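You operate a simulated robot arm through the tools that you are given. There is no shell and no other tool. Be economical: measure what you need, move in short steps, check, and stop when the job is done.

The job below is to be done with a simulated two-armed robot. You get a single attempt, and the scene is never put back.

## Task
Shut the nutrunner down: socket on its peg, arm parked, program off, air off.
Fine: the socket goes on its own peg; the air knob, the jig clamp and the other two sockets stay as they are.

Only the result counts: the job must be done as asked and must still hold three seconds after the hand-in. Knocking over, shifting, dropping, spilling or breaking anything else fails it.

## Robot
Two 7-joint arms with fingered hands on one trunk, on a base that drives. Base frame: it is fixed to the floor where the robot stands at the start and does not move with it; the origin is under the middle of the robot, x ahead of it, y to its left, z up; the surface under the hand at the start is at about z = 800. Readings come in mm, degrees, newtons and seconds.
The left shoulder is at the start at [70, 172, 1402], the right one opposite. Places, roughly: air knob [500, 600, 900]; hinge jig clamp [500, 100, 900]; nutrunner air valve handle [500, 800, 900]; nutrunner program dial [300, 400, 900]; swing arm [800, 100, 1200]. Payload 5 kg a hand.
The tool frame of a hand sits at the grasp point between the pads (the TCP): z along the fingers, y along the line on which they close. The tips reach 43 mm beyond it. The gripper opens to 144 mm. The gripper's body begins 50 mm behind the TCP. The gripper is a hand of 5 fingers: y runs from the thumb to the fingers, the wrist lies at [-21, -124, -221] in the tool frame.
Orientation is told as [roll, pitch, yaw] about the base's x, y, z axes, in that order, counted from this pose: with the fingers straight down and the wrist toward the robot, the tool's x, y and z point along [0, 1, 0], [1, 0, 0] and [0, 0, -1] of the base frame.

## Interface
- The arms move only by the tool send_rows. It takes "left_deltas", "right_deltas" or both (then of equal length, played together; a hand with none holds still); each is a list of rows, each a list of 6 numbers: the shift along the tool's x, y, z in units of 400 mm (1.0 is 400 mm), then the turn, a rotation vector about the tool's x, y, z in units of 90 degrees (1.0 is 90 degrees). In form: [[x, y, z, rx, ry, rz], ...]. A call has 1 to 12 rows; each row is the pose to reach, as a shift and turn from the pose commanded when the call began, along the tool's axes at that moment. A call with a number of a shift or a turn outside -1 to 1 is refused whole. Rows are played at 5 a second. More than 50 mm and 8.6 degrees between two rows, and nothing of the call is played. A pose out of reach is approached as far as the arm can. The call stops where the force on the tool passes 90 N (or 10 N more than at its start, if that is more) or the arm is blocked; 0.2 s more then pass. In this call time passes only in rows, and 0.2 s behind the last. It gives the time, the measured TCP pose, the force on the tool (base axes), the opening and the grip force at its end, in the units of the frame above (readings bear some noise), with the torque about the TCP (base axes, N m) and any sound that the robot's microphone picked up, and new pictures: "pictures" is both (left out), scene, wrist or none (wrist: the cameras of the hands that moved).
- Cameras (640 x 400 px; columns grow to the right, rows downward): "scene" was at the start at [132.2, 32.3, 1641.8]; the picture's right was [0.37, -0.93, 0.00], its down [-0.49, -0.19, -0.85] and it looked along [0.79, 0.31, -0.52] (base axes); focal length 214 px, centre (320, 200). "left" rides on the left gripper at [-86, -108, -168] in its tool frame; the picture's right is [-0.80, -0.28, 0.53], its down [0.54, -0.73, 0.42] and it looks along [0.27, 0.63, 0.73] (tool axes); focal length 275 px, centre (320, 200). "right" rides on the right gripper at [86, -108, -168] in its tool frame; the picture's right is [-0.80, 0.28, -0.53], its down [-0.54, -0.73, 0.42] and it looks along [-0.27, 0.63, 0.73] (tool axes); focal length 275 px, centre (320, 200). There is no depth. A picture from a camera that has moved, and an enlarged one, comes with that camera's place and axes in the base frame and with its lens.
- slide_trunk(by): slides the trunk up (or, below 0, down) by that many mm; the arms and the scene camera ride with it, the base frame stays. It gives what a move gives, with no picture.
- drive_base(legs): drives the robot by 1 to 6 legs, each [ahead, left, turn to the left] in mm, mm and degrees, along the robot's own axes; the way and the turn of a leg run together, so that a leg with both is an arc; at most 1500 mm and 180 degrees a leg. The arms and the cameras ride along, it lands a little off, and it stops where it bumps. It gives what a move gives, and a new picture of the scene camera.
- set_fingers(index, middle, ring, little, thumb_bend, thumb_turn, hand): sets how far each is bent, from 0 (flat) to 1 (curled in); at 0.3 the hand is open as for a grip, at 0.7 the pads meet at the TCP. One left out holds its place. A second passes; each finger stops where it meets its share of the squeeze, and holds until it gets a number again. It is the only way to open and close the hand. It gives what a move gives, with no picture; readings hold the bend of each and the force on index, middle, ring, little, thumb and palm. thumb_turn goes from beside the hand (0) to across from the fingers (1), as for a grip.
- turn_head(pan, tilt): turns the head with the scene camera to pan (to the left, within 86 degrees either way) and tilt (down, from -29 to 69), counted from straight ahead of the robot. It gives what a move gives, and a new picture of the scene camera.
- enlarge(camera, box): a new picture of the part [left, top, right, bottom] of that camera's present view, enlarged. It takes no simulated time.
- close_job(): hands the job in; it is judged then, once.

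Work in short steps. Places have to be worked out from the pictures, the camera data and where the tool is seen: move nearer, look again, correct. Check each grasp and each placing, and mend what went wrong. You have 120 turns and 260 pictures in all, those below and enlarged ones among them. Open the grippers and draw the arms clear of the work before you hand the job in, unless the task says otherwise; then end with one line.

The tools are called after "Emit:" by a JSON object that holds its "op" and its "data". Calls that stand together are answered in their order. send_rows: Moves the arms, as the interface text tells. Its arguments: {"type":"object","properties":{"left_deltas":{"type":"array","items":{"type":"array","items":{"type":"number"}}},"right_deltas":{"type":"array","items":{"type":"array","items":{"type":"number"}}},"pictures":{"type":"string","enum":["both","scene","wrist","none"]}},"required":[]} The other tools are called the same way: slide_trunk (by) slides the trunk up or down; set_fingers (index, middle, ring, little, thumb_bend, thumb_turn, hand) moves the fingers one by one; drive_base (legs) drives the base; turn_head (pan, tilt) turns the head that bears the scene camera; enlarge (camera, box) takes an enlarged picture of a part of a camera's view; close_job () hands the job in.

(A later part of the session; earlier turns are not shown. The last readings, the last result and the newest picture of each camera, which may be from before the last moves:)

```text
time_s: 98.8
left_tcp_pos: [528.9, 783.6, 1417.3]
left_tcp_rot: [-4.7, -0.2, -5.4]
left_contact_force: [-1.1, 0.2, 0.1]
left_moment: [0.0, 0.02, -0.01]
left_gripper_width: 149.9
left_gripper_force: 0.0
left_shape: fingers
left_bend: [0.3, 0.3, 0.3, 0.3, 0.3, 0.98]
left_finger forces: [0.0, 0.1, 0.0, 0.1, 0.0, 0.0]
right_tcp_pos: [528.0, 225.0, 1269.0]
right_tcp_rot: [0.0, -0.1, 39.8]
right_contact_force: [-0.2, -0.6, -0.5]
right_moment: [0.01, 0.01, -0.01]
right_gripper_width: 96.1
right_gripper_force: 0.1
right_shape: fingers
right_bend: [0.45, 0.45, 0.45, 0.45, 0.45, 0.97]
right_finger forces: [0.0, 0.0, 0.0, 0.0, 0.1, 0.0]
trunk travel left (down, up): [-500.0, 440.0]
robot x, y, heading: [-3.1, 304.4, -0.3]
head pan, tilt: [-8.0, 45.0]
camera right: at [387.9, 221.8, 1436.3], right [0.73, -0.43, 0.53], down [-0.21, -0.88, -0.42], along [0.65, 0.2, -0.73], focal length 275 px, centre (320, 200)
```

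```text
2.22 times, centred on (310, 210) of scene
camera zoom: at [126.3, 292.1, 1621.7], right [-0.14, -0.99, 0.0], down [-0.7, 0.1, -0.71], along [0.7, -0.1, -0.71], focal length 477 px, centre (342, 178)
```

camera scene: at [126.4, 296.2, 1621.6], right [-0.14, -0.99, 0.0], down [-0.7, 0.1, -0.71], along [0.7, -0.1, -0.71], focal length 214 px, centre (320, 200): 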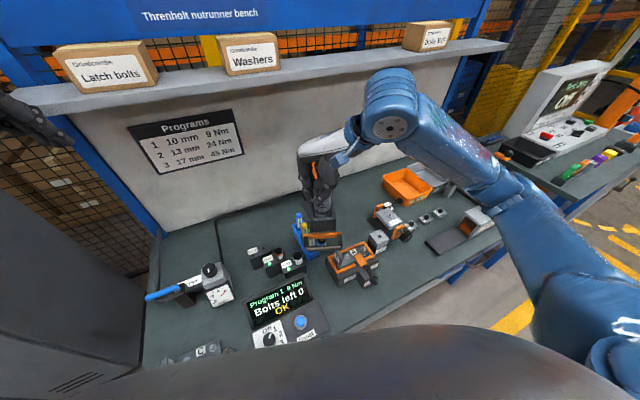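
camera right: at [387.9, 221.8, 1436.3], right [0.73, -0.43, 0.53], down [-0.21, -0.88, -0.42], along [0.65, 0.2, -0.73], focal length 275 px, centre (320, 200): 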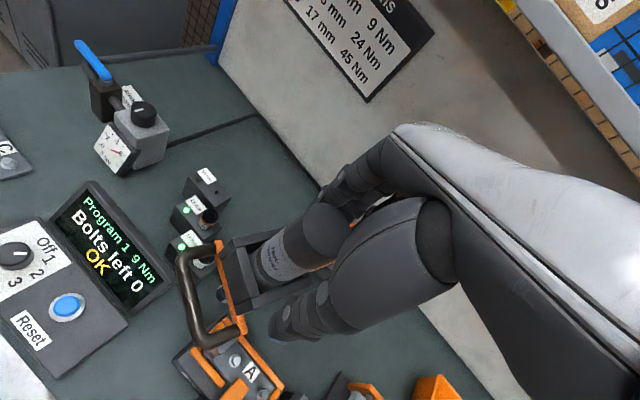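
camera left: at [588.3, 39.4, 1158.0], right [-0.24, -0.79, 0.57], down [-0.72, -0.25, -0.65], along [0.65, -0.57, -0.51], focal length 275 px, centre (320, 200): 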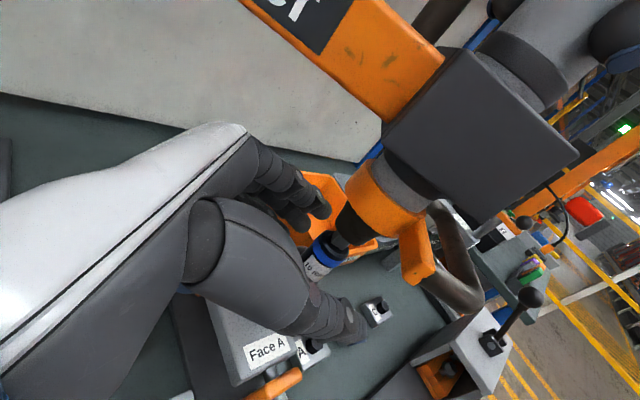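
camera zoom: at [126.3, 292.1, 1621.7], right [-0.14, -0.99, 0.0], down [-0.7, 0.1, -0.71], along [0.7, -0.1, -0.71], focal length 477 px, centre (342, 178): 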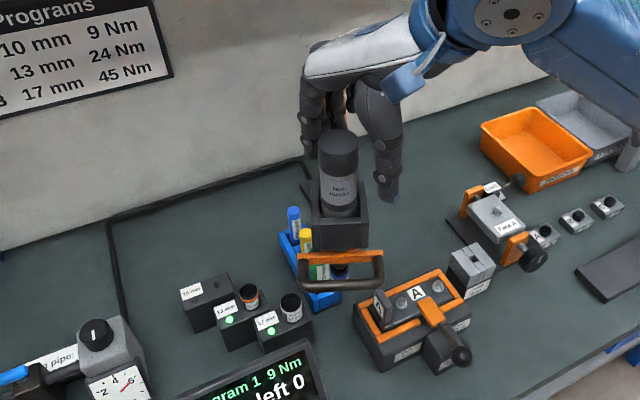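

The cylinder is actually at [523,240] (scene), so I shift back and grip; and enlarge the pegs to pin the 10 mm one.

Emit:
{"op": "send_rows", "data": {"right_deltas": [[0.037, 0.0145, 0, 0, 0, 0]], "pictures": "none"}}

Emit:
{"op": "set_fingers", "data": {"hand": "right", "index": 0.8, "middle": 0.8, "ring": 0.8, "little": 0.8, "thumb_bend": 0.8}}

Emit:
{"op": "enlarge", "data": {"camera": "scene", "box": [230, 235, 320, 290]}}

Emit:
{"op": "enlarge", "data": {"camera": "right", "box": [150, 160, 260, 290]}}

```text
time_s: 99.2
left_tcp_pos: [530.0, 787.2, 1416.8]
left_tcp_rot: [-4.9, -0.2, -5.4]
left_contact_force: [0.7, 0.0, -0.6]
left_moment: [-0.06, 0.04, -0.02]
left_gripper_width: 149.4
left_gripper_force: 0.1
left_shape: fingers
left_bend: [0.3, 0.3, 0.3, 0.3, 0.3, 0.98]
left_finger forces: [0.0, 0.0, 0.0, 0.0, 0.0, 0.1]
right_tcp_pos: [524.7, 242.5, 1268.6]
right_tcp_rot: [-0.1, 0.1, 39.7]
right_contact_force: [-0.8, -0.8, -0.1]
right_moment: [-0.03, 0.01, -0.04]
right_gripper_width: 96.3
right_gripper_force: 0.0
right_shape: fingers
right_bend: [0.45, 0.45, 0.45, 0.45, 0.45, 0.97]
right_finger forces: [0.1, 0.0, 0.0, 0.0, 0.1, 0.1]
trunk travel left (down, up): [-500.0, 440.0]
robot x, y, heading: [-4.0, 302.7, -0.3]
head pan, tilt: [-8.0, 45.0]
```

```text
time_s: 100.2
left_tcp_pos: [531.3, 784.8, 1417.3]
left_tcp_rot: [-4.8, -0.1, -5.5]
left_contact_force: [-1.2, -0.2, -0.5]
left_moment: [0.0, 0.01, -0.02]
left_gripper_width: 149.5
left_gripper_force: 0.1
left_shape: fingers
left_bend: [0.3, 0.3, 0.3, 0.3, 0.3, 0.98]
left_finger forces: [0.0, 0.1, 0.0, 0.1, 0.0, 0.1]
right_tcp_pos: [522.3, 240.9, 1269.2]
right_tcp_rot: [0.0, 0.0, 39.7]
right_contact_force: [-0.4, 0.5, -5.8]
right_moment: [0.11, -0.2, 0.26]
right_gripper_width: 38.4
right_gripper_force: 17.8
right_shape: fingers
right_bend: [0.6, 0.59, 0.8, 0.8, 0.63, 0.97]
right_finger forces: [9.3, 8.7, 0.1, 0.0, 17.3, 0.1]
trunk travel left (down, up): [-500.0, 440.0]
robot x, y, heading: [-2.3, 307.8, -0.3]
head pan, tilt: [-8.0, 45.0]
```

```text
7.11 times, centred on (275, 262) of scene
camera zoom: at [127.1, 292.8, 1621.5], right [-0.14, -0.99, 0.0], down [-0.7, 0.1, -0.71], along [0.7, -0.1, -0.71], focal length 1525 px, centre (640, -244)
```

zoom: 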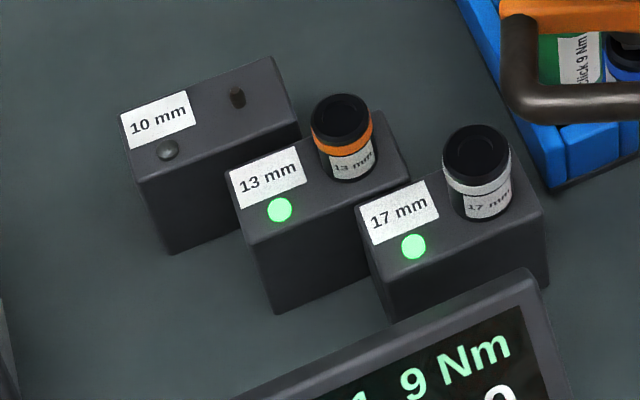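

```text
3.08 times, centred on (205, 225) of right
camera zoom: at [383.2, 238.1, 1436.5], right [0.73, -0.43, 0.53], down [-0.21, -0.88, -0.42], along [0.65, 0.2, -0.73], focal length 847 px, centre (674, 123)
```

zoom: 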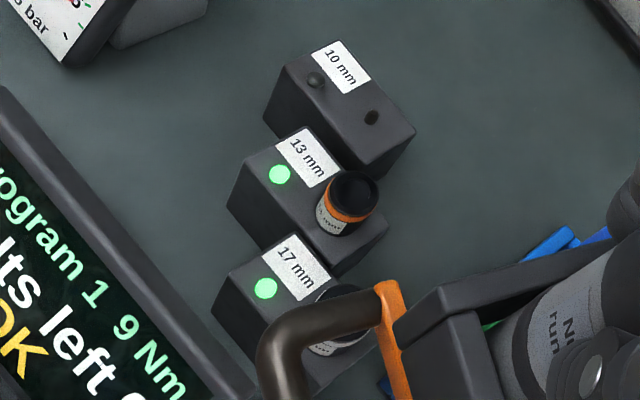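

The 10 mm peg triangulates to [609,445], base ~z 895; neighbouring socket tops ~955, below the nose (987). Continue the swing six steps to bring the nose over the peg.

Emit:
{"op": "send_rows", "data": {"right_deltas": [[0.063, 0.071, 0, 0, 0, 0], [0.114, 0.147, 0, 0, 0, 0], [0.157, 0.228, 0, 0, 0, 0], [0.191, 0.312, 0, 0, 0, 0], [0.216, 0.4, 0, 0, 0, 0], [0.2415, 0.49, 0, 0, 0, 0]], "pictures": "both"}}

Emit:
{"op": "enlarge", "data": {"camera": "scene", "box": [220, 120, 350, 290]}}

```text
time_s: 101.6
left_tcp_pos: [531.3, 787.4, 1415.9]
left_tcp_rot: [-5.0, -0.1, -5.4]
left_contact_force: [0.6, 0.5, 0.0]
left_moment: [-0.07, 0.06, 0.03]
left_gripper_width: 149.5
left_gripper_force: 0.0
left_shape: fingers
left_bend: [0.3, 0.3, 0.3, 0.3, 0.3, 0.98]
left_finger forces: [0.0, 0.0, 0.0, 0.0, 0.0, 0.0]
right_tcp_pos: [612.9, 443.2, 1267.5]
right_tcp_rot: [-0.1, 0.1, 39.7]
right_contact_force: [-3.1, 6.1, -5.2]
right_moment: [0.13, -0.16, -0.26]
right_gripper_width: 33.4
right_gripper_force: 19.8
right_shape: fingers
right_bend: [0.6, 0.61, 0.8, 0.8, 0.66, 0.92]
right_finger forces: [8.3, 9.5, 0.0, 0.0, 21.9, 0.0]
trunk travel left (down, up): [-500.0, 440.0]
robot x, y, heading: [-0.3, 306.3, -0.3]
head pan, tilt: [-8.0, 45.0]
camera scene: at [128.6, 296.1, 1621.6], right [-0.14, -0.99, 0.0], down [-0.7, 0.1, -0.71], along [0.7, -0.1, -0.71], focal length 214 px, centre (320, 200)
camera right: at [472.8, 440.2, 1435.7], right [0.73, -0.43, 0.53], down [-0.21, -0.88, -0.42], along [0.65, 0.2, -0.73], focal length 275 px, centre (320, 200)
```

scene: 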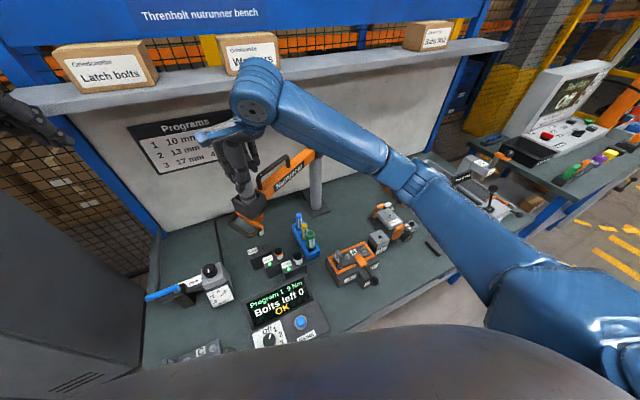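
right: 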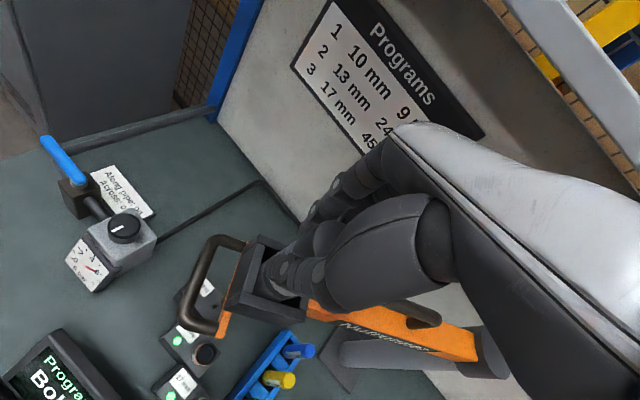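

```text
2.35 times, centred on (285, 205) of scene
camera zoom: at [128.6, 296.1, 1621.6], right [-0.14, -0.99, 0.0], down [-0.7, 0.1, -0.71], along [0.7, -0.1, -0.71], focal length 505 px, centre (402, 188)
```

zoom: 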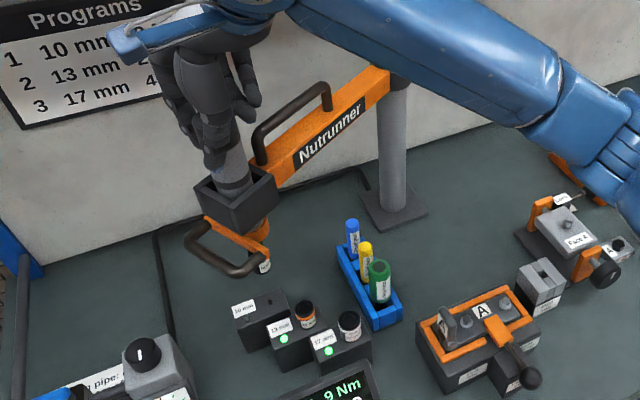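

Nose is near the peg. Bring the left hand round as a camera from the left side for fine alignment.

Emit:
{"op": "send_rows", "data": {"left_deltas": [[-0.043, -0.025, 0.083, 0, 0, 0.076], [-0.085, -0.05, 0.166, 0, 0, 0.152], [-0.128, -0.075, 0.25, 0, 0, 0.228], [-0.17, -0.1, 0.333, 0, 0, 0.305], [-0.213, -0.125, 0.416, 0, 0, 0.381], [-0.255, -0.15, 0.5, 0, 0, 0.457], [-0.298, -0.175, 0.58, 0, 0, 0.534], [-0.34, -0.2, 0.665, 0, 0, 0.61]], "pictures": "wrist"}}

Emit:
{"op": "enlarge", "data": {"camera": "scene", "box": [240, 190, 300, 260]}}

```text
time_s: 103.4
left_tcp_pos: [435.9, 635.7, 1164.5]
left_tcp_rot: [-2.6, -4.1, -60.5]
left_contact_force: [0.4, -0.3, -1.1]
left_moment: [-0.01, -0.02, -0.01]
left_gripper_width: 149.7
left_gripper_force: 0.0
left_shape: fingers
left_bend: [0.3, 0.3, 0.3, 0.3, 0.3, 0.98]
left_finger forces: [0.0, 0.0, 0.1, 0.1, 0.1, 0.0]
right_tcp_pos: [612.2, 442.3, 1269.4]
right_tcp_rot: [0.0, 0.1, 39.8]
right_contact_force: [-5.6, 7.9, -7.4]
right_moment: [0.21, -0.1, -0.2]
right_gripper_width: 33.5
right_gripper_force: 19.3
right_shape: fingers
right_bend: [0.6, 0.61, 0.8, 0.8, 0.66, 0.92]
right_finger forces: [8.4, 8.5, 0.0, 0.0, 22.0, 0.0]
trunk travel left (down, up): [-500.0, 440.0]
robot x, y, heading: [-3.1, 307.6, -0.2]
head pan, tilt: [-8.0, 45.0]
camera left: at [309.1, 700.2, 1327.2], right [-0.83, -0.19, -0.52], down [0.11, 0.86, -0.5], along [0.54, -0.47, -0.7], focal length 275 px, centre (320, 200)
```

left: 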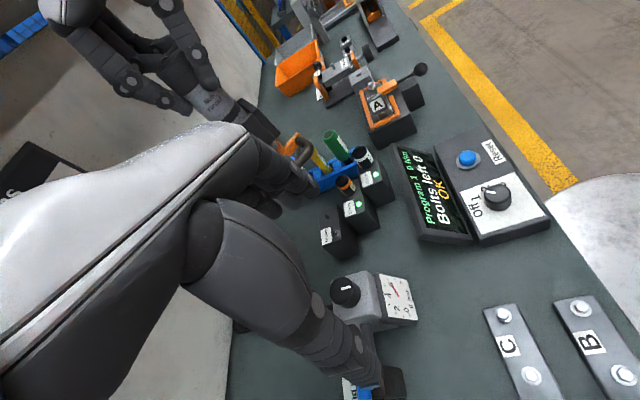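

```text
5.71 times, centred on (270, 225) of scene
camera zoom: at [128.0, 295.2, 1621.7], right [-0.14, -0.99, 0.0], down [-0.7, 0.1, -0.71], along [0.7, -0.1, -0.71], focal length 1226 px, centre (606, 57)
```

zoom: 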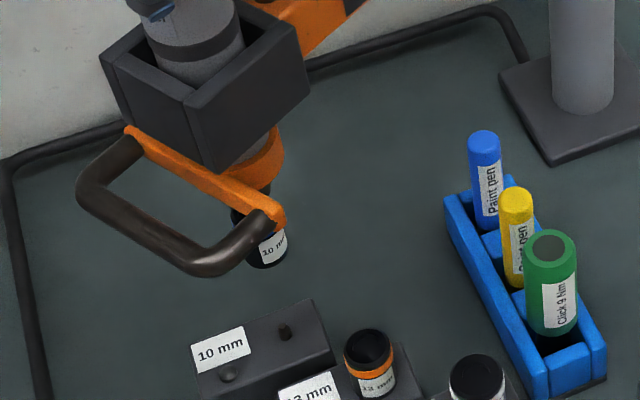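

Shift the left hand +x so its fingers don't hide the nose.

Emit:
{"op": "send_rows", "data": {"left_deltas": [[0.1, 0.028, 0, 0, 0, 0], [0.2, 0.056, 0, 0, 0, 0], [0.3, 0.085, 0, 0, 0, 0]], "pictures": "none"}}

Emit:
{"op": "enlarge", "data": {"camera": "left", "box": [230, 60, 450, 280]}}

```text
time_s: 104.2
left_tcp_pos: [557.8, 665.2, 1160.3]
left_tcp_rot: [-2.8, -4.0, -60.2]
left_contact_force: [0.3, 0.1, -1.3]
left_moment: [-0.01, 0.06, 0.0]
left_gripper_width: 149.6
left_gripper_force: 0.2
left_shape: fingers
left_bend: [0.3, 0.3, 0.3, 0.3, 0.3, 0.98]
left_finger forces: [0.1, 0.0, 0.0, 0.0, 0.1, 0.0]
right_tcp_pos: [611.5, 439.4, 1268.5]
right_tcp_rot: [0.1, 0.0, 39.9]
right_contact_force: [-8.2, 8.7, -5.2]
right_moment: [0.28, -0.02, -0.17]
right_gripper_width: 33.4
right_gripper_force: 19.9
right_shape: fingers
right_bend: [0.6, 0.61, 0.8, 0.8, 0.66, 0.92]
right_finger forces: [8.5, 8.1, 0.0, 0.0, 22.3, 0.0]
trunk travel left (down, up): [-500.0, 440.0]
robot x, y, heading: [-4.8, 307.3, -0.2]
head pan, tilt: [-8.0, 45.0]
```

```text
1.82 times, centred on (340, 170) of left
camera zoom: at [430.7, 729.5, 1322.7], right [-0.84, -0.19, -0.52], down [0.11, 0.86, -0.5], along [0.54, -0.47, -0.7], focal length 500 px, centre (284, 254)
```

zoom: 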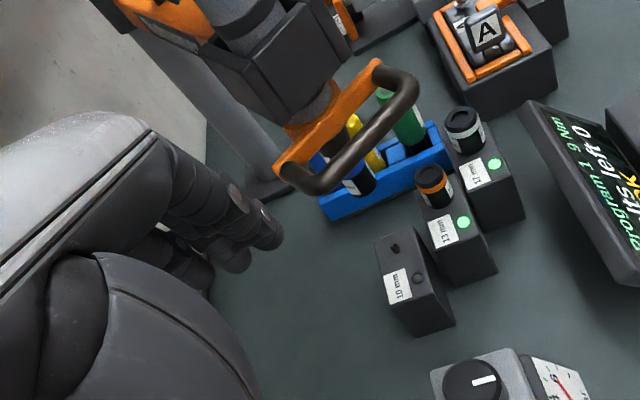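

Socket bottom at [613,443,985], peg at [620.5,449.5,886]: same radius, 10 mm short on the arc. Nudge by that.

Emit:
{"op": "send_rows", "data": {"right_deltas": [[0.002, 0.027, 0, 0, 0, 0]], "pictures": "none"}}

Emit:
{"op": "enlarge", "data": {"camera": "left", "box": [290, 100, 410, 240]}}

Emit:
{"op": "enlarge", "data": {"camera": "scene", "box": [240, 190, 300, 260]}}

```text
time_s: 104.6
left_tcp_pos: [557.0, 665.0, 1161.5]
left_tcp_rot: [-2.6, -4.1, -60.4]
left_contact_force: [0.0, 0.0, -0.5]
left_moment: [0.01, 0.05, -0.03]
left_gripper_width: 149.3
left_gripper_force: 0.1
left_shape: fingers
left_bend: [0.3, 0.3, 0.3, 0.3, 0.3, 0.98]
left_finger forces: [0.0, 0.1, 0.0, 0.0, 0.1, 0.0]
right_tcp_pos: [620.0, 449.1, 1267.7]
right_tcp_rot: [-0.1, 0.0, 39.8]
right_contact_force: [-7.8, 6.4, -3.2]
right_moment: [0.19, 0.04, -0.22]
right_gripper_width: 33.3
right_gripper_force: 20.3
right_shape: fingers
right_bend: [0.6, 0.61, 0.8, 0.8, 0.66, 0.92]
right_finger forces: [7.8, 8.0, 0.1, 0.0, 23.3, 0.0]
trunk travel left (down, up): [-500.0, 440.0]
robot x, y, heading: [-2.5, 306.9, -0.1]
head pan, tilt: [-8.0, 45.0]
```

```text
2.86 times, centred on (350, 170) of left
camera zoom: at [430.0, 729.9, 1322.8], right [-0.83, -0.19, -0.52], down [0.11, 0.86, -0.5], along [0.54, -0.47, -0.7], focal length 786 px, centre (234, 286)
```

zoom: 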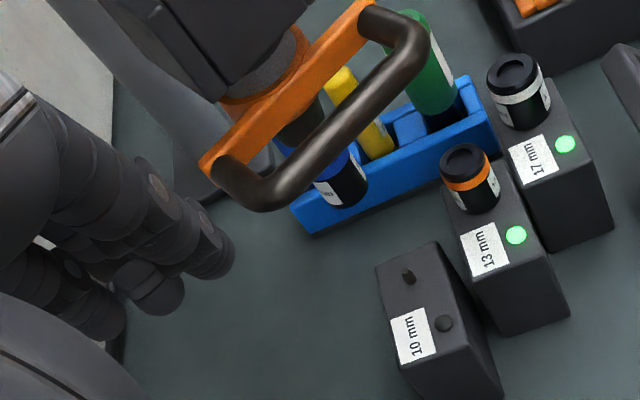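

```text
5.71 times, centred on (270, 225) of scene
camera zoom: at [127.1, 295.1, 1621.7], right [-0.14, -0.99, 0.0], down [-0.7, 0.1, -0.71], along [0.7, -0.1, -0.71], focal length 1226 px, centre (606, 57)
```

zoom: 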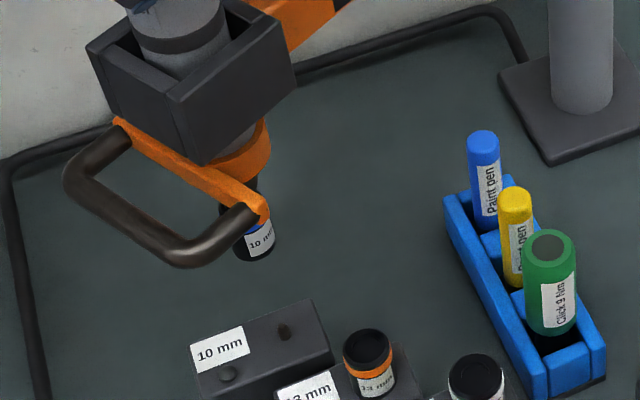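

Alignment is within ~1–2 mm. Lower the nutrunner 35 mm with the right hand (limited by the box rim), and look.

Emit:
{"op": "send_rows", "data": {"right_deltas": [[0, 0, 0.03, 0, 0, 0], [0, 0, 0.06, 0, 0, 0], [0, 0, 0.088, 0, 0, 0]], "pictures": "none"}}

Emit:
{"op": "enlarge", "data": {"camera": "left", "box": [290, 100, 410, 240]}}

Emit:
{"op": "enlarge", "data": {"camera": "scene", "box": [220, 130, 310, 260]}}

```text
time_s: 105.4
left_tcp_pos: [556.1, 664.5, 1160.6]
left_tcp_rot: [-2.6, -4.1, -60.3]
left_contact_force: [0.7, -0.6, -0.5]
left_moment: [-0.03, 0.0, 0.0]
left_gripper_width: 149.6
left_gripper_force: 0.1
left_shape: fingers
left_bend: [0.3, 0.3, 0.3, 0.3, 0.3, 0.98]
left_finger forces: [0.1, 0.0, 0.0, 0.1, 0.1, 0.0]
right_tcp_pos: [618.3, 447.8, 1234.9]
right_tcp_rot: [-0.1, 0.0, 39.8]
right_contact_force: [-6.8, 5.3, 5.4]
right_moment: [0.22, 0.18, -0.12]
right_gripper_width: 32.9
right_gripper_force: 20.4
right_shape: fingers
right_bend: [0.6, 0.61, 0.8, 0.8, 0.66, 0.92]
right_finger forces: [8.6, 8.7, 0.1, 0.1, 23.2, 0.0]
trunk travel left (down, up): [-500.0, 440.0]
robot x, y, heading: [-2.6, 309.8, -0.4]
head pan, tilt: [-8.0, 45.0]
```

```text
2.86 times, centred on (350, 170) of left
camera zoom: at [428.0, 729.3, 1323.7], right [-0.83, -0.19, -0.52], down [0.11, 0.86, -0.5], along [0.54, -0.47, -0.7], focal length 786 px, centre (234, 286)
```

zoom: 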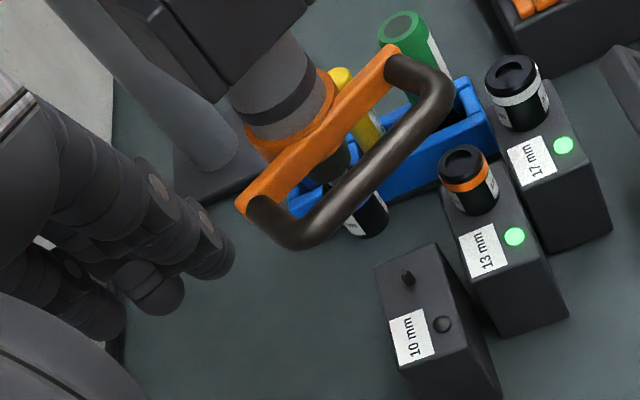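

```text
3.08 times, centred on (265, 195) of scene
camera zoom: at [125.1, 294.2, 1621.8], right [-0.14, -0.99, 0.0], down [-0.7, 0.1, -0.71], along [0.7, -0.1, -0.71], focal length 660 px, centre (489, 215)
```

zoom: 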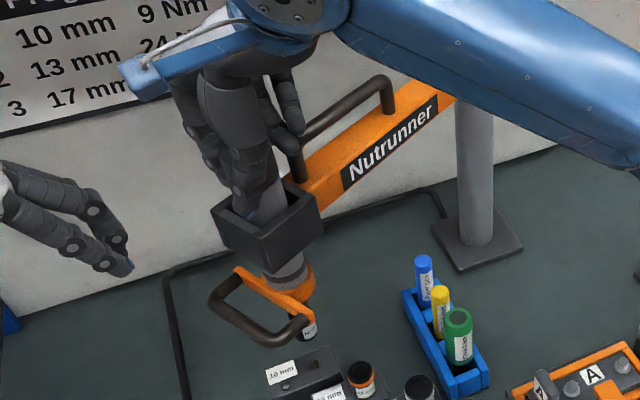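

Lowered 33 mm, alignment holds. Now the left hand will take the handle (tube centre ≈[567,501,1065]) from outboard with fingers over it; first rotate the left hand, curl ring/little, and part-close.

Emit:
{"op": "send_rows", "data": {"left_deltas": [[0, -0.01, -0.01, -0.08, 0.01, -0.023], [0, -0.02, -0.02, -0.16, 0.02, -0.047], [0, -0.03, -0.03, -0.238, 0.03, -0.07], [0, -0.03, -0.03, -0.318, 0.04, -0.093], [0, -0.03, -0.03, -0.397, 0.05, -0.117], [0, -0.03, -0.03, -0.477, 0.06, -0.14], [0, -0.03, -0.03, -0.556, 0.071, -0.163]], "pictures": "none"}}

Emit:
{"op": "set_fingers", "data": {"hand": "left", "index": 0.5, "middle": 0.5, "ring": 1, "little": 1, "thumb_bend": 0.45}}

Emit:
{"op": "enlarge", "data": {"camera": "left", "box": [0, 0, 640, 400]}}

```text
time_s: 107.2
left_tcp_pos: [596.6, 650.5, 1167.0]
left_tcp_rot: [-7.5, -53.2, -44.8]
left_contact_force: [-1.8, -0.5, 0.7]
left_moment: [0.07, 0.05, 0.03]
left_gripper_width: 149.9
left_gripper_force: 0.1
left_shape: fingers
left_bend: [0.3, 0.3, 0.3, 0.3, 0.3, 0.98]
left_finger forces: [0.0, 0.0, 0.0, 0.0, 0.1, 0.0]
right_tcp_pos: [645.3, 414.6, 1230.4]
right_tcp_rot: [0.2, 0.3, 33.9]
right_contact_force: [3.0, -3.7, 1.6]
right_moment: [-0.14, -0.27, 0.01]
right_gripper_width: 3.6
right_gripper_force: 5.5
right_shape: fingers
right_bend: [0.66, 0.63, 0.8, 0.8, 0.74, 0.98]
right_finger forces: [0.0, 3.2, 3.7, 0.1, 3.9, 0.0]
trunk travel left (down, up): [-500.0, 440.0]
robot x, y, heading: [-0.1, 339.0, -5.8]
head pan, tilt: [-8.0, 45.0]
stopped in row 7 (left hand): the arm was blocked; the commanded pose is now the measured one
```

```text
time_s: 108.2
left_tcp_pos: [597.4, 652.0, 1166.1]
left_tcp_rot: [-7.4, -53.1, -44.5]
left_contact_force: [-0.5, 0.7, 0.4]
left_moment: [-0.01, 0.03, 0.01]
left_gripper_width: 87.7
left_gripper_force: 0.1
left_shape: fingers
left_bend: [0.5, 0.5, 1.0, 1.0, 0.45, 0.99]
left_finger forces: [0.0, 0.0, 0.0, 0.0, 0.1, 0.0]
right_tcp_pos: [647.6, 418.3, 1230.1]
right_tcp_rot: [0.2, 0.3, 34.1]
right_contact_force: [5.6, -8.1, 10.3]
right_moment: [-0.29, -0.44, -0.06]
right_gripper_width: 3.7
right_gripper_force: 6.1
right_shape: fingers
right_bend: [0.66, 0.63, 0.8, 0.8, 0.74, 0.98]
right_finger forces: [0.0, 3.7, 8.9, 0.1, 0.0, 0.0]
trunk travel left (down, up): [-500.0, 440.0]
robot x, y, heading: [5.0, 339.6, -5.5]
head pan, tilt: [-8.0, 45.0]
```

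```text
1.00 times, centred on (320, 200) of left (not enlarged: the box is as wide or as high as the picture)
camera zoom: at [406.4, 750.5, 1185.5], right [-0.48, -0.73, -0.48], down [0.31, 0.38, -0.87], along [0.82, -0.57, 0.05], focal length 275 px, centre (320, 200)
```

zoom: 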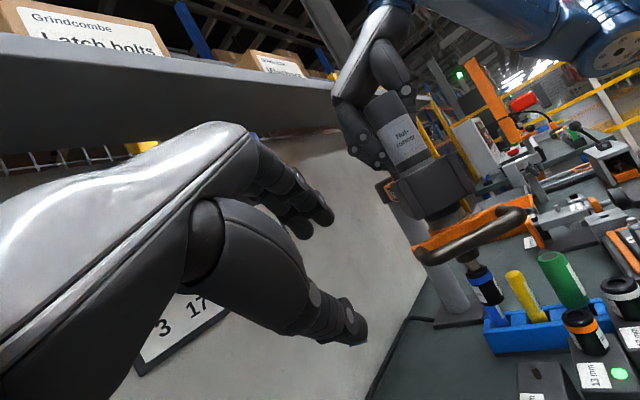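

The left arm hit something and the base got pushed (heading −5.8°). Check around.

Emit:
{"op": "turn_head", "data": {"pan": 50, "tilt": 30}}

Emit:
{"op": "turn_head", "data": {"pan": 0, "tilt": 45}}

```text
time_s: 109.5
left_tcp_pos: [598.4, 652.4, 1166.3]
left_tcp_rot: [-7.5, -53.2, -44.5]
left_contact_force: [-0.3, -0.6, -0.5]
left_moment: [0.02, 0.03, 0.02]
left_gripper_width: 87.6
left_gripper_force: 0.0
left_shape: fingers
left_bend: [0.5, 0.5, 1.0, 1.0, 0.45, 0.99]
left_finger forces: [0.1, 0.0, 0.0, 0.1, 0.0, 0.0]
right_tcp_pos: [647.1, 417.4, 1229.3]
right_tcp_rot: [0.2, 0.3, 34.2]
right_contact_force: [6.7, -7.9, 13.8]
right_moment: [-0.4, -0.46, -0.05]
right_gripper_width: 3.4
right_gripper_force: 7.3
right_shape: fingers
right_bend: [0.66, 0.63, 0.81, 0.8, 0.74, 0.98]
right_finger forces: [0.0, 4.6, 10.5, 0.1, 0.1, 0.0]
trunk travel left (down, up): [-500.0, 440.0]
robot x, y, heading: [-0.6, 334.5, -5.6]
head pan, tilt: [50.0, 30.0]
camera scene: at [130.2, 394.0, 1643.0], right [0.7, -0.71, -0.01], down [-0.37, -0.35, -0.86], along [0.61, 0.61, -0.51], focal length 214 px, centre (320, 200)
```

scene: 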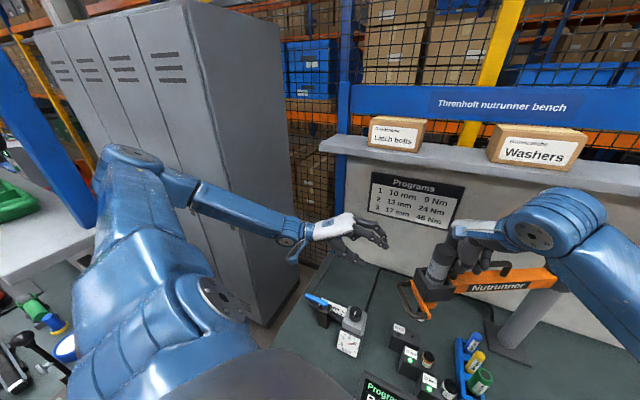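

```text
time_s: 110.7
left_tcp_pos: [598.3, 652.7, 1166.4]
left_tcp_rot: [-7.4, -53.1, -44.4]
left_contact_force: [-0.1, 0.1, -0.7]
left_moment: [0.0, 0.03, 0.01]
left_gripper_width: 88.1
left_gripper_force: 0.2
left_shape: fingers
left_bend: [0.5, 0.5, 1.0, 1.0, 0.45, 0.99]
left_finger forces: [0.1, 0.0, 0.1, 0.0, 0.0, 0.0]
right_tcp_pos: [646.5, 417.4, 1229.2]
right_tcp_rot: [0.2, 0.3, 34.1]
right_contact_force: [7.5, -8.6, 13.9]
right_moment: [-0.41, -0.54, -0.13]
right_gripper_width: 3.5
right_gripper_force: 10.2
right_shape: fingers
right_bend: [0.66, 0.63, 0.81, 0.8, 0.74, 0.98]
right_finger forces: [0.1, 4.9, 10.7, 0.0, 5.1, 0.0]
trunk travel left (down, up): [-500.0, 440.0]
robot x, y, heading: [1.6, 338.4, -5.6]
head pan, tilt: [0.0, 45.0]
camera scene: at [146.3, 323.1, 1620.3], right [-0.1, -1.0, 0.0], down [-0.71, 0.07, -0.7], along [0.7, -0.07, -0.71], focal length 214 px, centre (320, 200)
```

scene: 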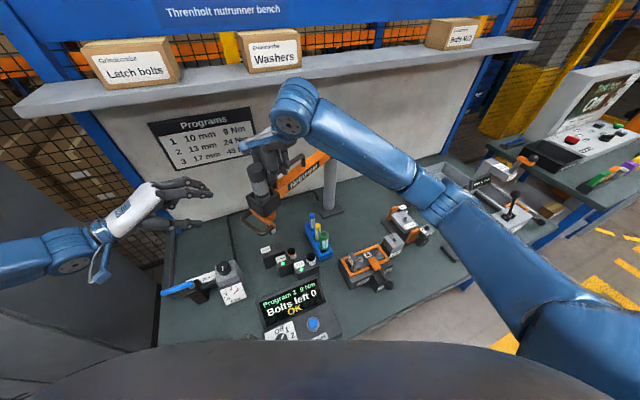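

The left elbow touched the locker; nothing looks disturbed. The nutrunner stays near the peg. Open the right hand and see whether the spindle stays down or rises by itself.

Emit:
{"op": "set_fingers", "data": {"hand": "right", "index": 0.4, "middle": 0.4, "ring": 0.4, "little": 0.4, "thumb_bend": 0.4}}

Emit:
{"op": "enlarge", "data": {"camera": "left", "box": [340, 60, 640, 400]}}

Emit:
{"op": "enlarge", "data": {"camera": "scene", "box": [210, 110, 350, 290]}}

```text
time_s: 111.7
left_tcp_pos: [596.5, 651.9, 1167.3]
left_tcp_rot: [-7.4, -53.2, -44.6]
left_contact_force: [0.8, -0.1, 0.5]
left_moment: [0.03, 0.03, 0.02]
left_gripper_width: 87.6
left_gripper_force: 0.1
left_shape: fingers
left_bend: [0.5, 0.5, 1.0, 1.0, 0.45, 0.99]
left_finger forces: [0.0, 0.0, 0.0, 0.0, 0.0, 0.0]
right_tcp_pos: [645.4, 416.3, 1230.5]
right_tcp_rot: [0.3, 0.2, 34.0]
right_contact_force: [-12.3, -11.2, 29.6]
right_moment: [-0.8, -1.01, -0.79]
right_gripper_width: 113.9
right_gripper_force: 16.9
right_shape: fingers
right_bend: [0.4, 0.4, 0.79, 0.74, 0.4, 0.98]
right_finger forces: [0.1, 0.0, 19.9, 13.2, 0.1, 0.0]
trunk travel left (down, up): [-500.0, 440.0]
robot x, y, heading: [5.3, 337.6, -5.7]
head pan, tilt: [0.0, 45.0]
```

```text
1.18 times, centred on (490, 230) of left
camera zoom: at [405.9, 750.1, 1185.8], right [-0.48, -0.73, -0.48], down [0.31, 0.37, -0.87], along [0.82, -0.57, 0.05], focal length 324 px, centre (120, 165)
```

zoom: 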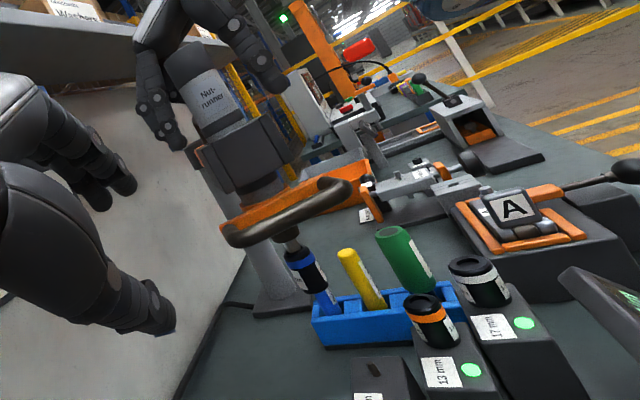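

```text
2.22 times, centred on (280, 200) of scene
camera zoom: at [144.5, 323.0, 1620.5], right [-0.1, -0.99, 0.0], down [-0.71, 0.07, -0.7], along [0.7, -0.07, -0.71], focal length 477 px, centre (409, 200)
```

zoom: 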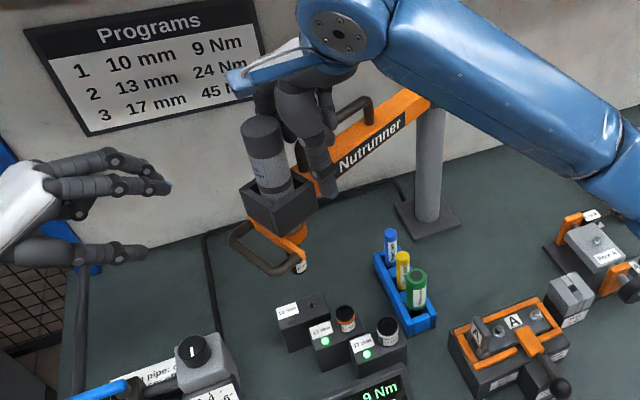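

The right ring/little are caught against the beam handle. Curl them again and lift the hand straight out.

Emit:
{"op": "set_fingers", "data": {"hand": "right", "ring": 0.85, "little": 0.85}}

Emit:
{"op": "send_rows", "data": {"right_deltas": [[0, 0, -0.08, 0, 0, 0], [0, 0, -0.16, 0, 0, 0], [0, 0, -0.25, 0, 0, 0], [0, 0, -0.35, 0, 0, 0]], "pictures": "none"}}

Emit:
{"op": "enlarge", "data": {"camera": "scene", "box": [210, 110, 350, 290]}}

Emit:
{"op": "enlarge", "data": {"camera": "left", "box": [340, 60, 640, 400]}}

```text
time_s: 112.7
left_tcp_pos: [597.9, 653.8, 1166.0]
left_tcp_rot: [-7.4, -53.1, -44.4]
left_contact_force: [0.7, -0.8, -0.3]
left_moment: [0.01, 0.0, 0.01]
left_gripper_width: 87.8
left_gripper_force: 0.1
left_shape: fingers
left_bend: [0.5, 0.5, 1.0, 1.0, 0.45, 0.99]
left_finger forces: [0.0, 0.0, 0.1, 0.0, 0.1, 0.0]
right_tcp_pos: [648.2, 418.8, 1228.3]
right_tcp_rot: [0.1, 0.4, 34.2]
right_contact_force: [0.9, 0.2, 0.3]
right_moment: [0.01, -0.01, -0.01]
right_gripper_width: 114.2
right_gripper_force: 0.1
right_shape: fingers
right_bend: [0.4, 0.4, 0.85, 0.85, 0.4, 0.98]
right_finger forces: [0.0, 0.0, 0.1, 0.0, 0.0, 0.1]
trunk travel left (down, up): [-500.0, 440.0]
robot x, y, heading: [6.7, 343.4, -5.4]
head pan, tilt: [0.0, 45.0]
```

```text
time_s: 113.7
left_tcp_pos: [597.5, 654.1, 1165.7]
left_tcp_rot: [-7.5, -53.1, -44.4]
left_contact_force: [-0.6, 0.1, 0.3]
left_moment: [-0.01, 0.03, -0.01]
left_gripper_width: 87.7
left_gripper_force: 0.1
left_shape: fingers
left_bend: [0.5, 0.5, 1.0, 1.0, 0.45, 0.99]
left_finger forces: [0.1, 0.1, 0.0, 0.1, 0.0, 0.0]
right_tcp_pos: [648.9, 416.3, 1369.9]
right_tcp_rot: [0.3, 0.4, 34.2]
right_contact_force: [0.0, -0.1, -0.5]
right_moment: [-0.02, -0.02, 0.0]
right_gripper_width: 114.3
right_gripper_force: 0.2
right_shape: fingers
right_bend: [0.4, 0.4, 0.85, 0.85, 0.4, 0.98]
right_finger forces: [0.1, 0.1, 0.0, 0.0, 0.1, 0.0]
trunk travel left (down, up): [-500.0, 440.0]
robot x, y, heading: [1.5, 339.0, -5.6]
head pan, tilt: [0.0, 45.0]
```

```text
2.22 times, centred on (280, 200) of scene
camera zoom: at [146.7, 323.5, 1620.2], right [-0.1, -1.0, 0.0], down [-0.71, 0.07, -0.7], along [0.7, -0.07, -0.71], focal length 477 px, centre (409, 200)
```

zoom: 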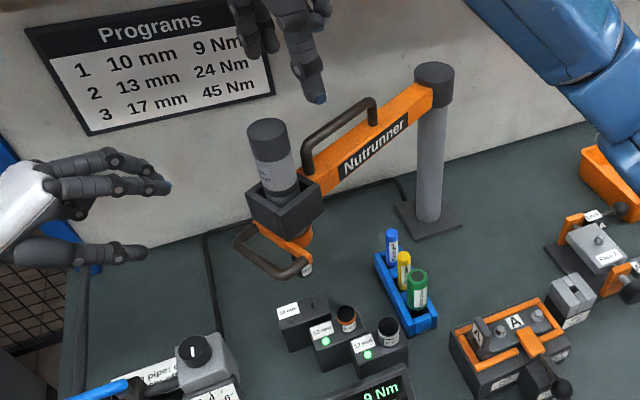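

```text
1.18 times, centred on (490, 230) of left
camera zoom: at [406.3, 751.4, 1185.3], right [-0.48, -0.73, -0.48], down [0.31, 0.38, -0.87], along [0.82, -0.57, 0.04], focal length 324 px, centre (120, 165)
```

zoom: 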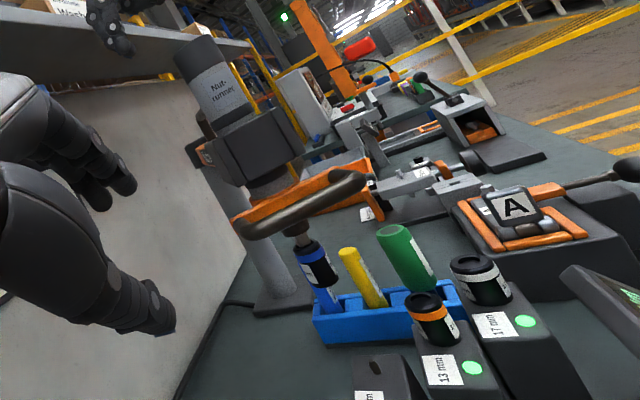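

The spindle is spring-balanced: it rose back on release. So I only need to push it down on the peg from above and let go. Zoom to check angular alignment precisely.

Emit:
{"op": "enlarge", "data": {"camera": "scene", "box": [265, 200, 315, 260]}}

Emit:
{"op": "enlarge", "data": {"camera": "left", "box": [450, 230, 590, 390]}}

```text
6.67 times, centred on (290, 230) of scene
camera zoom: at [146.7, 323.5, 1620.2], right [-0.1, -1.0, 0.0], down [-0.71, 0.07, -0.7], along [0.7, -0.07, -0.71], focal length 1430 px, centre (520, 0)
```

zoom: 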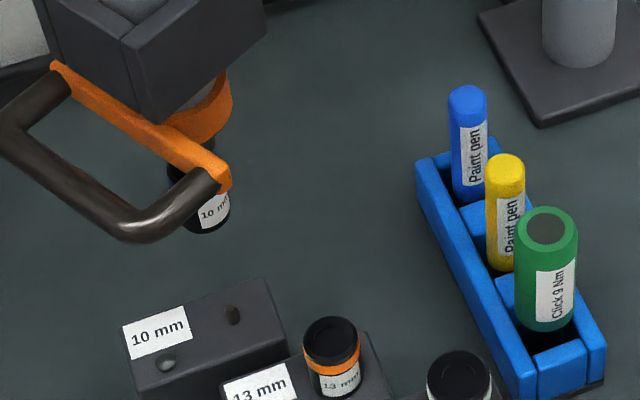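

```text
2.50 times, centred on (520, 310) of left
camera zoom: at [406.3, 751.4, 1185.3], right [-0.48, -0.73, -0.48], down [0.31, 0.38, -0.87], along [0.82, -0.57, 0.04], focal length 688 px, centre (-180, -75)
```

zoom: 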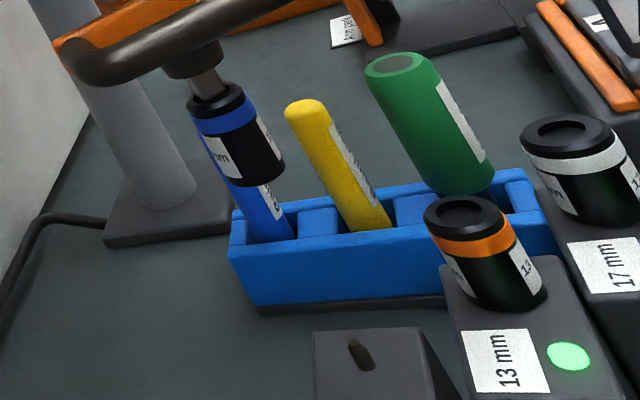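

Projecting the socket straight down lands on the peg in both views — aligned within ~2 mm. Make a fist with the right hand for pushing, and look at its shape.

Emit:
{"op": "set_fingers", "data": {"hand": "right", "index": 1, "middle": 1, "ring": 1, "little": 1, "thumb_bend": 1}}

Emit:
{"op": "enlarge", "data": {"camera": "right", "box": [0, 0, 640, 400]}}

Emit:
{"op": "enlarge", "data": {"camera": "scene", "box": [200, 20, 360, 180]}}

Emit:
{"op": "enlarge", "data": {"camera": "left", "box": [340, 0, 560, 200]}}

```text
time_s: 114.7
left_tcp_pos: [598.3, 653.5, 1165.6]
left_tcp_rot: [-7.6, -53.1, -44.4]
left_contact_force: [0.2, -0.4, 0.2]
left_moment: [0.02, -0.01, 0.02]
left_gripper_width: 88.0
left_gripper_force: 0.2
left_shape: fingers
left_bend: [0.5, 0.5, 1.0, 1.0, 0.45, 0.99]
left_finger forces: [0.0, 0.0, 0.0, 0.1, 0.0, 0.0]
right_tcp_pos: [647.9, 417.4, 1371.3]
right_tcp_rot: [0.1, 0.3, 34.2]
right_contact_force: [0.0, -0.3, 0.2]
right_moment: [-0.02, 0.01, 0.02]
right_gripper_width: 14.3
right_gripper_force: 0.0
right_shape: fingers
right_bend: [0.82, 1.0, 1.0, 1.0, 0.96, 0.97]
right_finger forces: [0.1, 0.0, 0.0, 0.0, 0.0, 0.0]
trunk travel left (down, up): [-500.0, 440.0]
robot x, y, heading: [1.1, 338.0, -5.6]
head pan, tilt: [0.0, 45.0]
```

```text
1.00 times, centred on (320, 200) of right (not enlarged: the box is as wide or as high as the picture)
camera zoom: at [510.3, 428.2, 1538.9], right [0.69, -0.5, 0.53], down [-0.3, -0.86, -0.42], along [0.66, 0.13, -0.74], focal length 275 px, centre (320, 200)
```

zoom: 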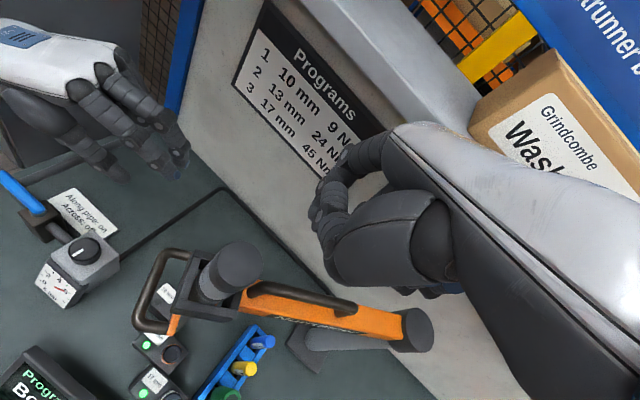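

```text
2.50 times, centred on (280, 100) of scene
camera zoom: at [146.9, 323.6, 1620.3], right [-0.1, -1.0, 0.0], down [-0.71, 0.07, -0.7], along [0.7, -0.07, -0.71], focal length 536 px, centre (420, 450)
```

zoom: 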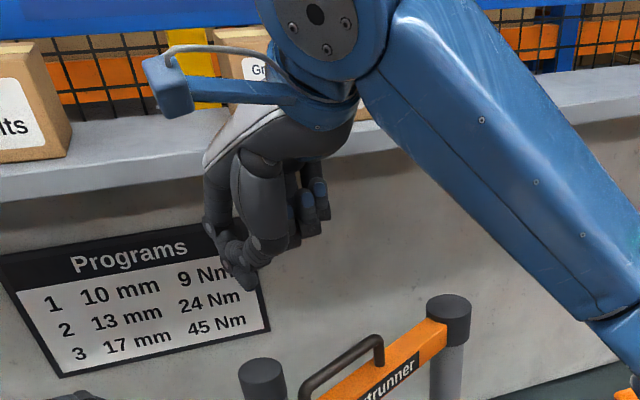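

```text
2.00 times, centred on (450, 100) of left
camera zoom: at [406.3, 751.5, 1185.2], right [-0.48, -0.73, -0.48], down [0.31, 0.38, -0.87], along [0.82, -0.57, 0.04], focal length 551 px, centre (60, 400)
```

zoom: 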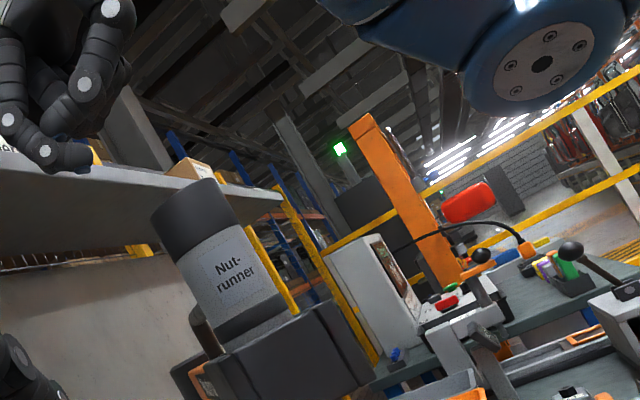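

Use closed fingertips (all at 0.7) as the pusher, positioned over the cylinder top.

Emit:
{"op": "set_fingers", "data": {"hand": "right", "index": 0.72, "middle": 0.72, "ring": 0.72, "little": 0.72, "thumb_bend": 0.72}}

Emit:
{"op": "send_rows", "data": {"right_deltas": [[0.105, -0.022, 0, 0, 0, 0], [0.105, -0.022, 0.1, 0, 0, 0]], "pictures": "none"}}

Emit:
{"op": "enlarge", "data": {"camera": "scene", "box": [200, 60, 360, 240]}}

Emit:
{"op": "enlarge", "data": {"camera": "left", "box": [340, 0, 560, 200]}}

```text
time_s: 115.7
left_tcp_pos: [597.5, 653.8, 1165.5]
left_tcp_rot: [-7.5, -53.2, -44.5]
left_contact_force: [0.6, -0.1, -0.4]
left_moment: [0.01, 0.01, 0.01]
left_gripper_width: 87.9
left_gripper_force: 0.0
left_shape: fingers
left_bend: [0.5, 0.5, 1.0, 1.0, 0.45, 0.99]
left_finger forces: [0.1, 0.0, 0.0, 0.0, 0.1, 0.0]
right_tcp_pos: [648.0, 417.2, 1371.1]
right_tcp_rot: [0.1, 0.3, 34.1]
right_contact_force: [-0.8, -0.6, 1.5]
right_moment: [-0.01, 0.01, -0.03]
right_gripper_width: 2.7
right_gripper_force: 0.0
right_shape: fingers
right_bend: [0.72, 0.72, 0.72, 0.72, 0.72, 0.98]
right_finger forces: [0.0, 0.0, 0.0, 0.1, 0.0, 0.1]
trunk travel left (down, up): [-500.0, 440.0]
robot x, y, heading: [1.2, 338.4, -5.2]
head pan, tilt: [0.0, 45.0]
```

```text
time_s: 116.2
left_tcp_pos: [598.6, 654.5, 1166.8]
left_tcp_rot: [-7.5, -53.1, -44.3]
left_contact_force: [0.5, 0.0, 1.2]
left_moment: [0.0, 0.0, 0.01]
left_gripper_width: 87.9
left_gripper_force: 0.1
left_shape: fingers
left_bend: [0.5, 0.5, 1.0, 1.0, 0.45, 0.99]
left_finger forces: [0.0, 0.0, 0.0, 0.0, 0.0, 0.0]
right_tcp_pos: [616.0, 447.9, 1328.0]
right_tcp_rot: [0.2, 0.3, 34.1]
right_contact_force: [-0.2, 1.0, 0.3]
right_moment: [-0.01, 0.02, -0.02]
right_gripper_width: 2.6
right_gripper_force: 0.2
right_shape: fingers
right_bend: [0.72, 0.72, 0.72, 0.72, 0.72, 0.97]
right_finger forces: [0.0, 0.0, 0.1, 0.0, 0.0, 0.1]
trunk travel left (down, up): [-500.0, 440.0]
robot x, y, heading: [4.4, 340.0, -5.7]
head pan, tilt: [0.0, 45.0]
```

```text
2.22 times, centred on (280, 150) of scene
camera zoom: at [147.1, 323.9, 1620.3], right [-0.1, -1.0, 0.0], down [-0.71, 0.07, -0.7], along [0.7, -0.07, -0.71], focal length 477 px, centre (409, 311)
```

zoom: 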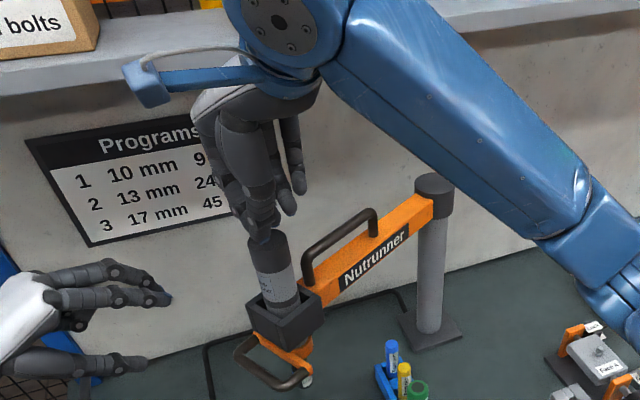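

```text
2.00 times, centred on (450, 100) of left
camera zoom: at [406.3, 751.9, 1185.1], right [-0.48, -0.73, -0.48], down [0.31, 0.38, -0.87], along [0.82, -0.57, 0.04], focal length 551 px, centre (60, 400)
```

zoom: 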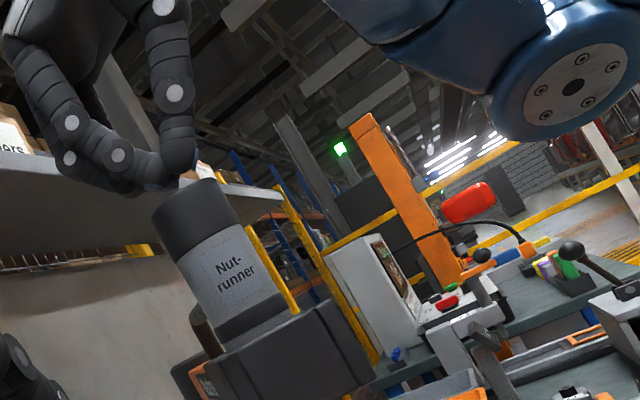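

Fingertips are ~28 mm above the cylinder top and nearly centred. Push straight down in ~10 mm steps.

Emit:
{"op": "send_rows", "data": {"right_deltas": [[-0.012, -0.022, 0.03, 0, 0, 0], [-0.012, -0.022, 0.06, 0, 0, 0], [-0.012, -0.022, 0.09, 0, 0, 0], [-0.012, -0.022, 0.115, 0, 0, 0], [-0.012, -0.022, 0.14, 0, 0, 0], [-0.012, -0.022, 0.165, 0, 0, 0], [-0.012, -0.022, 0.19, 0, 0, 0], [-0.012, -0.022, 0.21, 0, 0, 0]], "pictures": "none"}}

Emit:
{"op": "enlarge", "data": {"camera": "scene", "box": [230, 120, 350, 270]}}

Emit:
{"op": "enlarge", "data": {"camera": "left", "box": [400, 40, 640, 400]}}

```text
time_s: 118.0
left_tcp_pos: [598.3, 653.2, 1165.9]
left_tcp_rot: [-7.5, -53.0, -44.3]
left_contact_force: [-0.3, 0.2, -0.2]
left_moment: [-0.01, -0.01, -0.02]
left_gripper_width: 87.9
left_gripper_force: 0.0
left_shape: fingers
left_bend: [0.5, 0.5, 1.0, 1.0, 0.45, 0.99]
left_finger forces: [0.0, 0.0, 0.0, 0.0, 0.0, 0.0]
right_tcp_pos: [612.9, 440.7, 1245.8]
right_tcp_rot: [0.1, 0.3, 34.2]
right_contact_force: [0.3, -1.1, 5.6]
right_moment: [0.03, -0.04, -0.01]
right_gripper_width: 2.7
right_gripper_force: 5.4
right_shape: fingers
right_bend: [0.72, 0.72, 0.72, 0.72, 0.71, 0.97]
right_finger forces: [9.7, 0.0, 0.0, 0.0, 0.0, 0.0]
trunk travel left (down, up): [-500.0, 440.0]
robot x, y, heading: [2.0, 337.9, -5.3]
head pan, tilt: [0.0, 45.0]
```

```text
2.67 times, centred on (290, 195) of scene
camera zoom: at [146.6, 323.9, 1620.3], right [-0.1, -1.0, 0.0], down [-0.71, 0.07, -0.7], along [0.7, -0.07, -0.71], focal length 572 px, centre (400, 213)
```

zoom: 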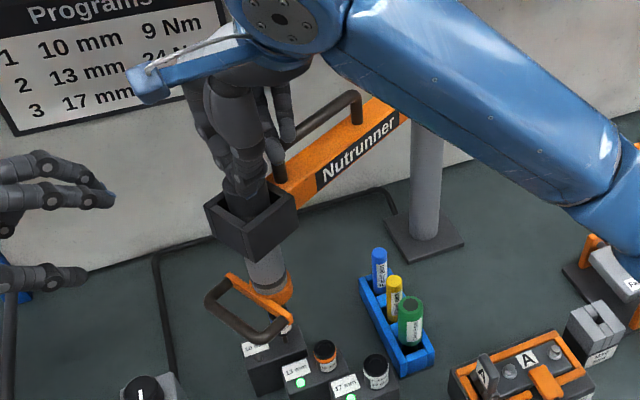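

```text
1.11 times, centred on (520, 220) of left
camera zoom: at [406.2, 751.8, 1185.2], right [-0.48, -0.73, -0.48], down [0.31, 0.38, -0.87], along [0.82, -0.57, 0.04], focal length 306 px, centre (98, 178)
```

zoom: 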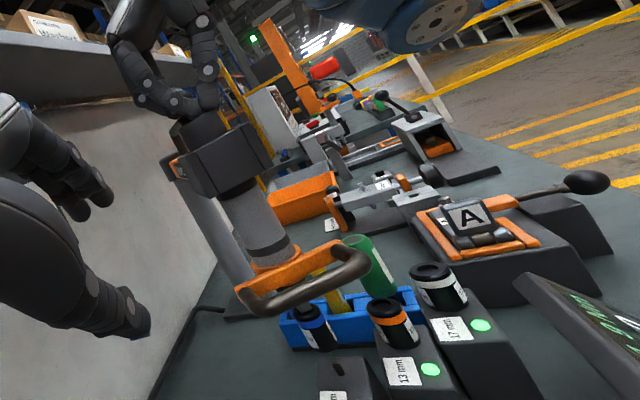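

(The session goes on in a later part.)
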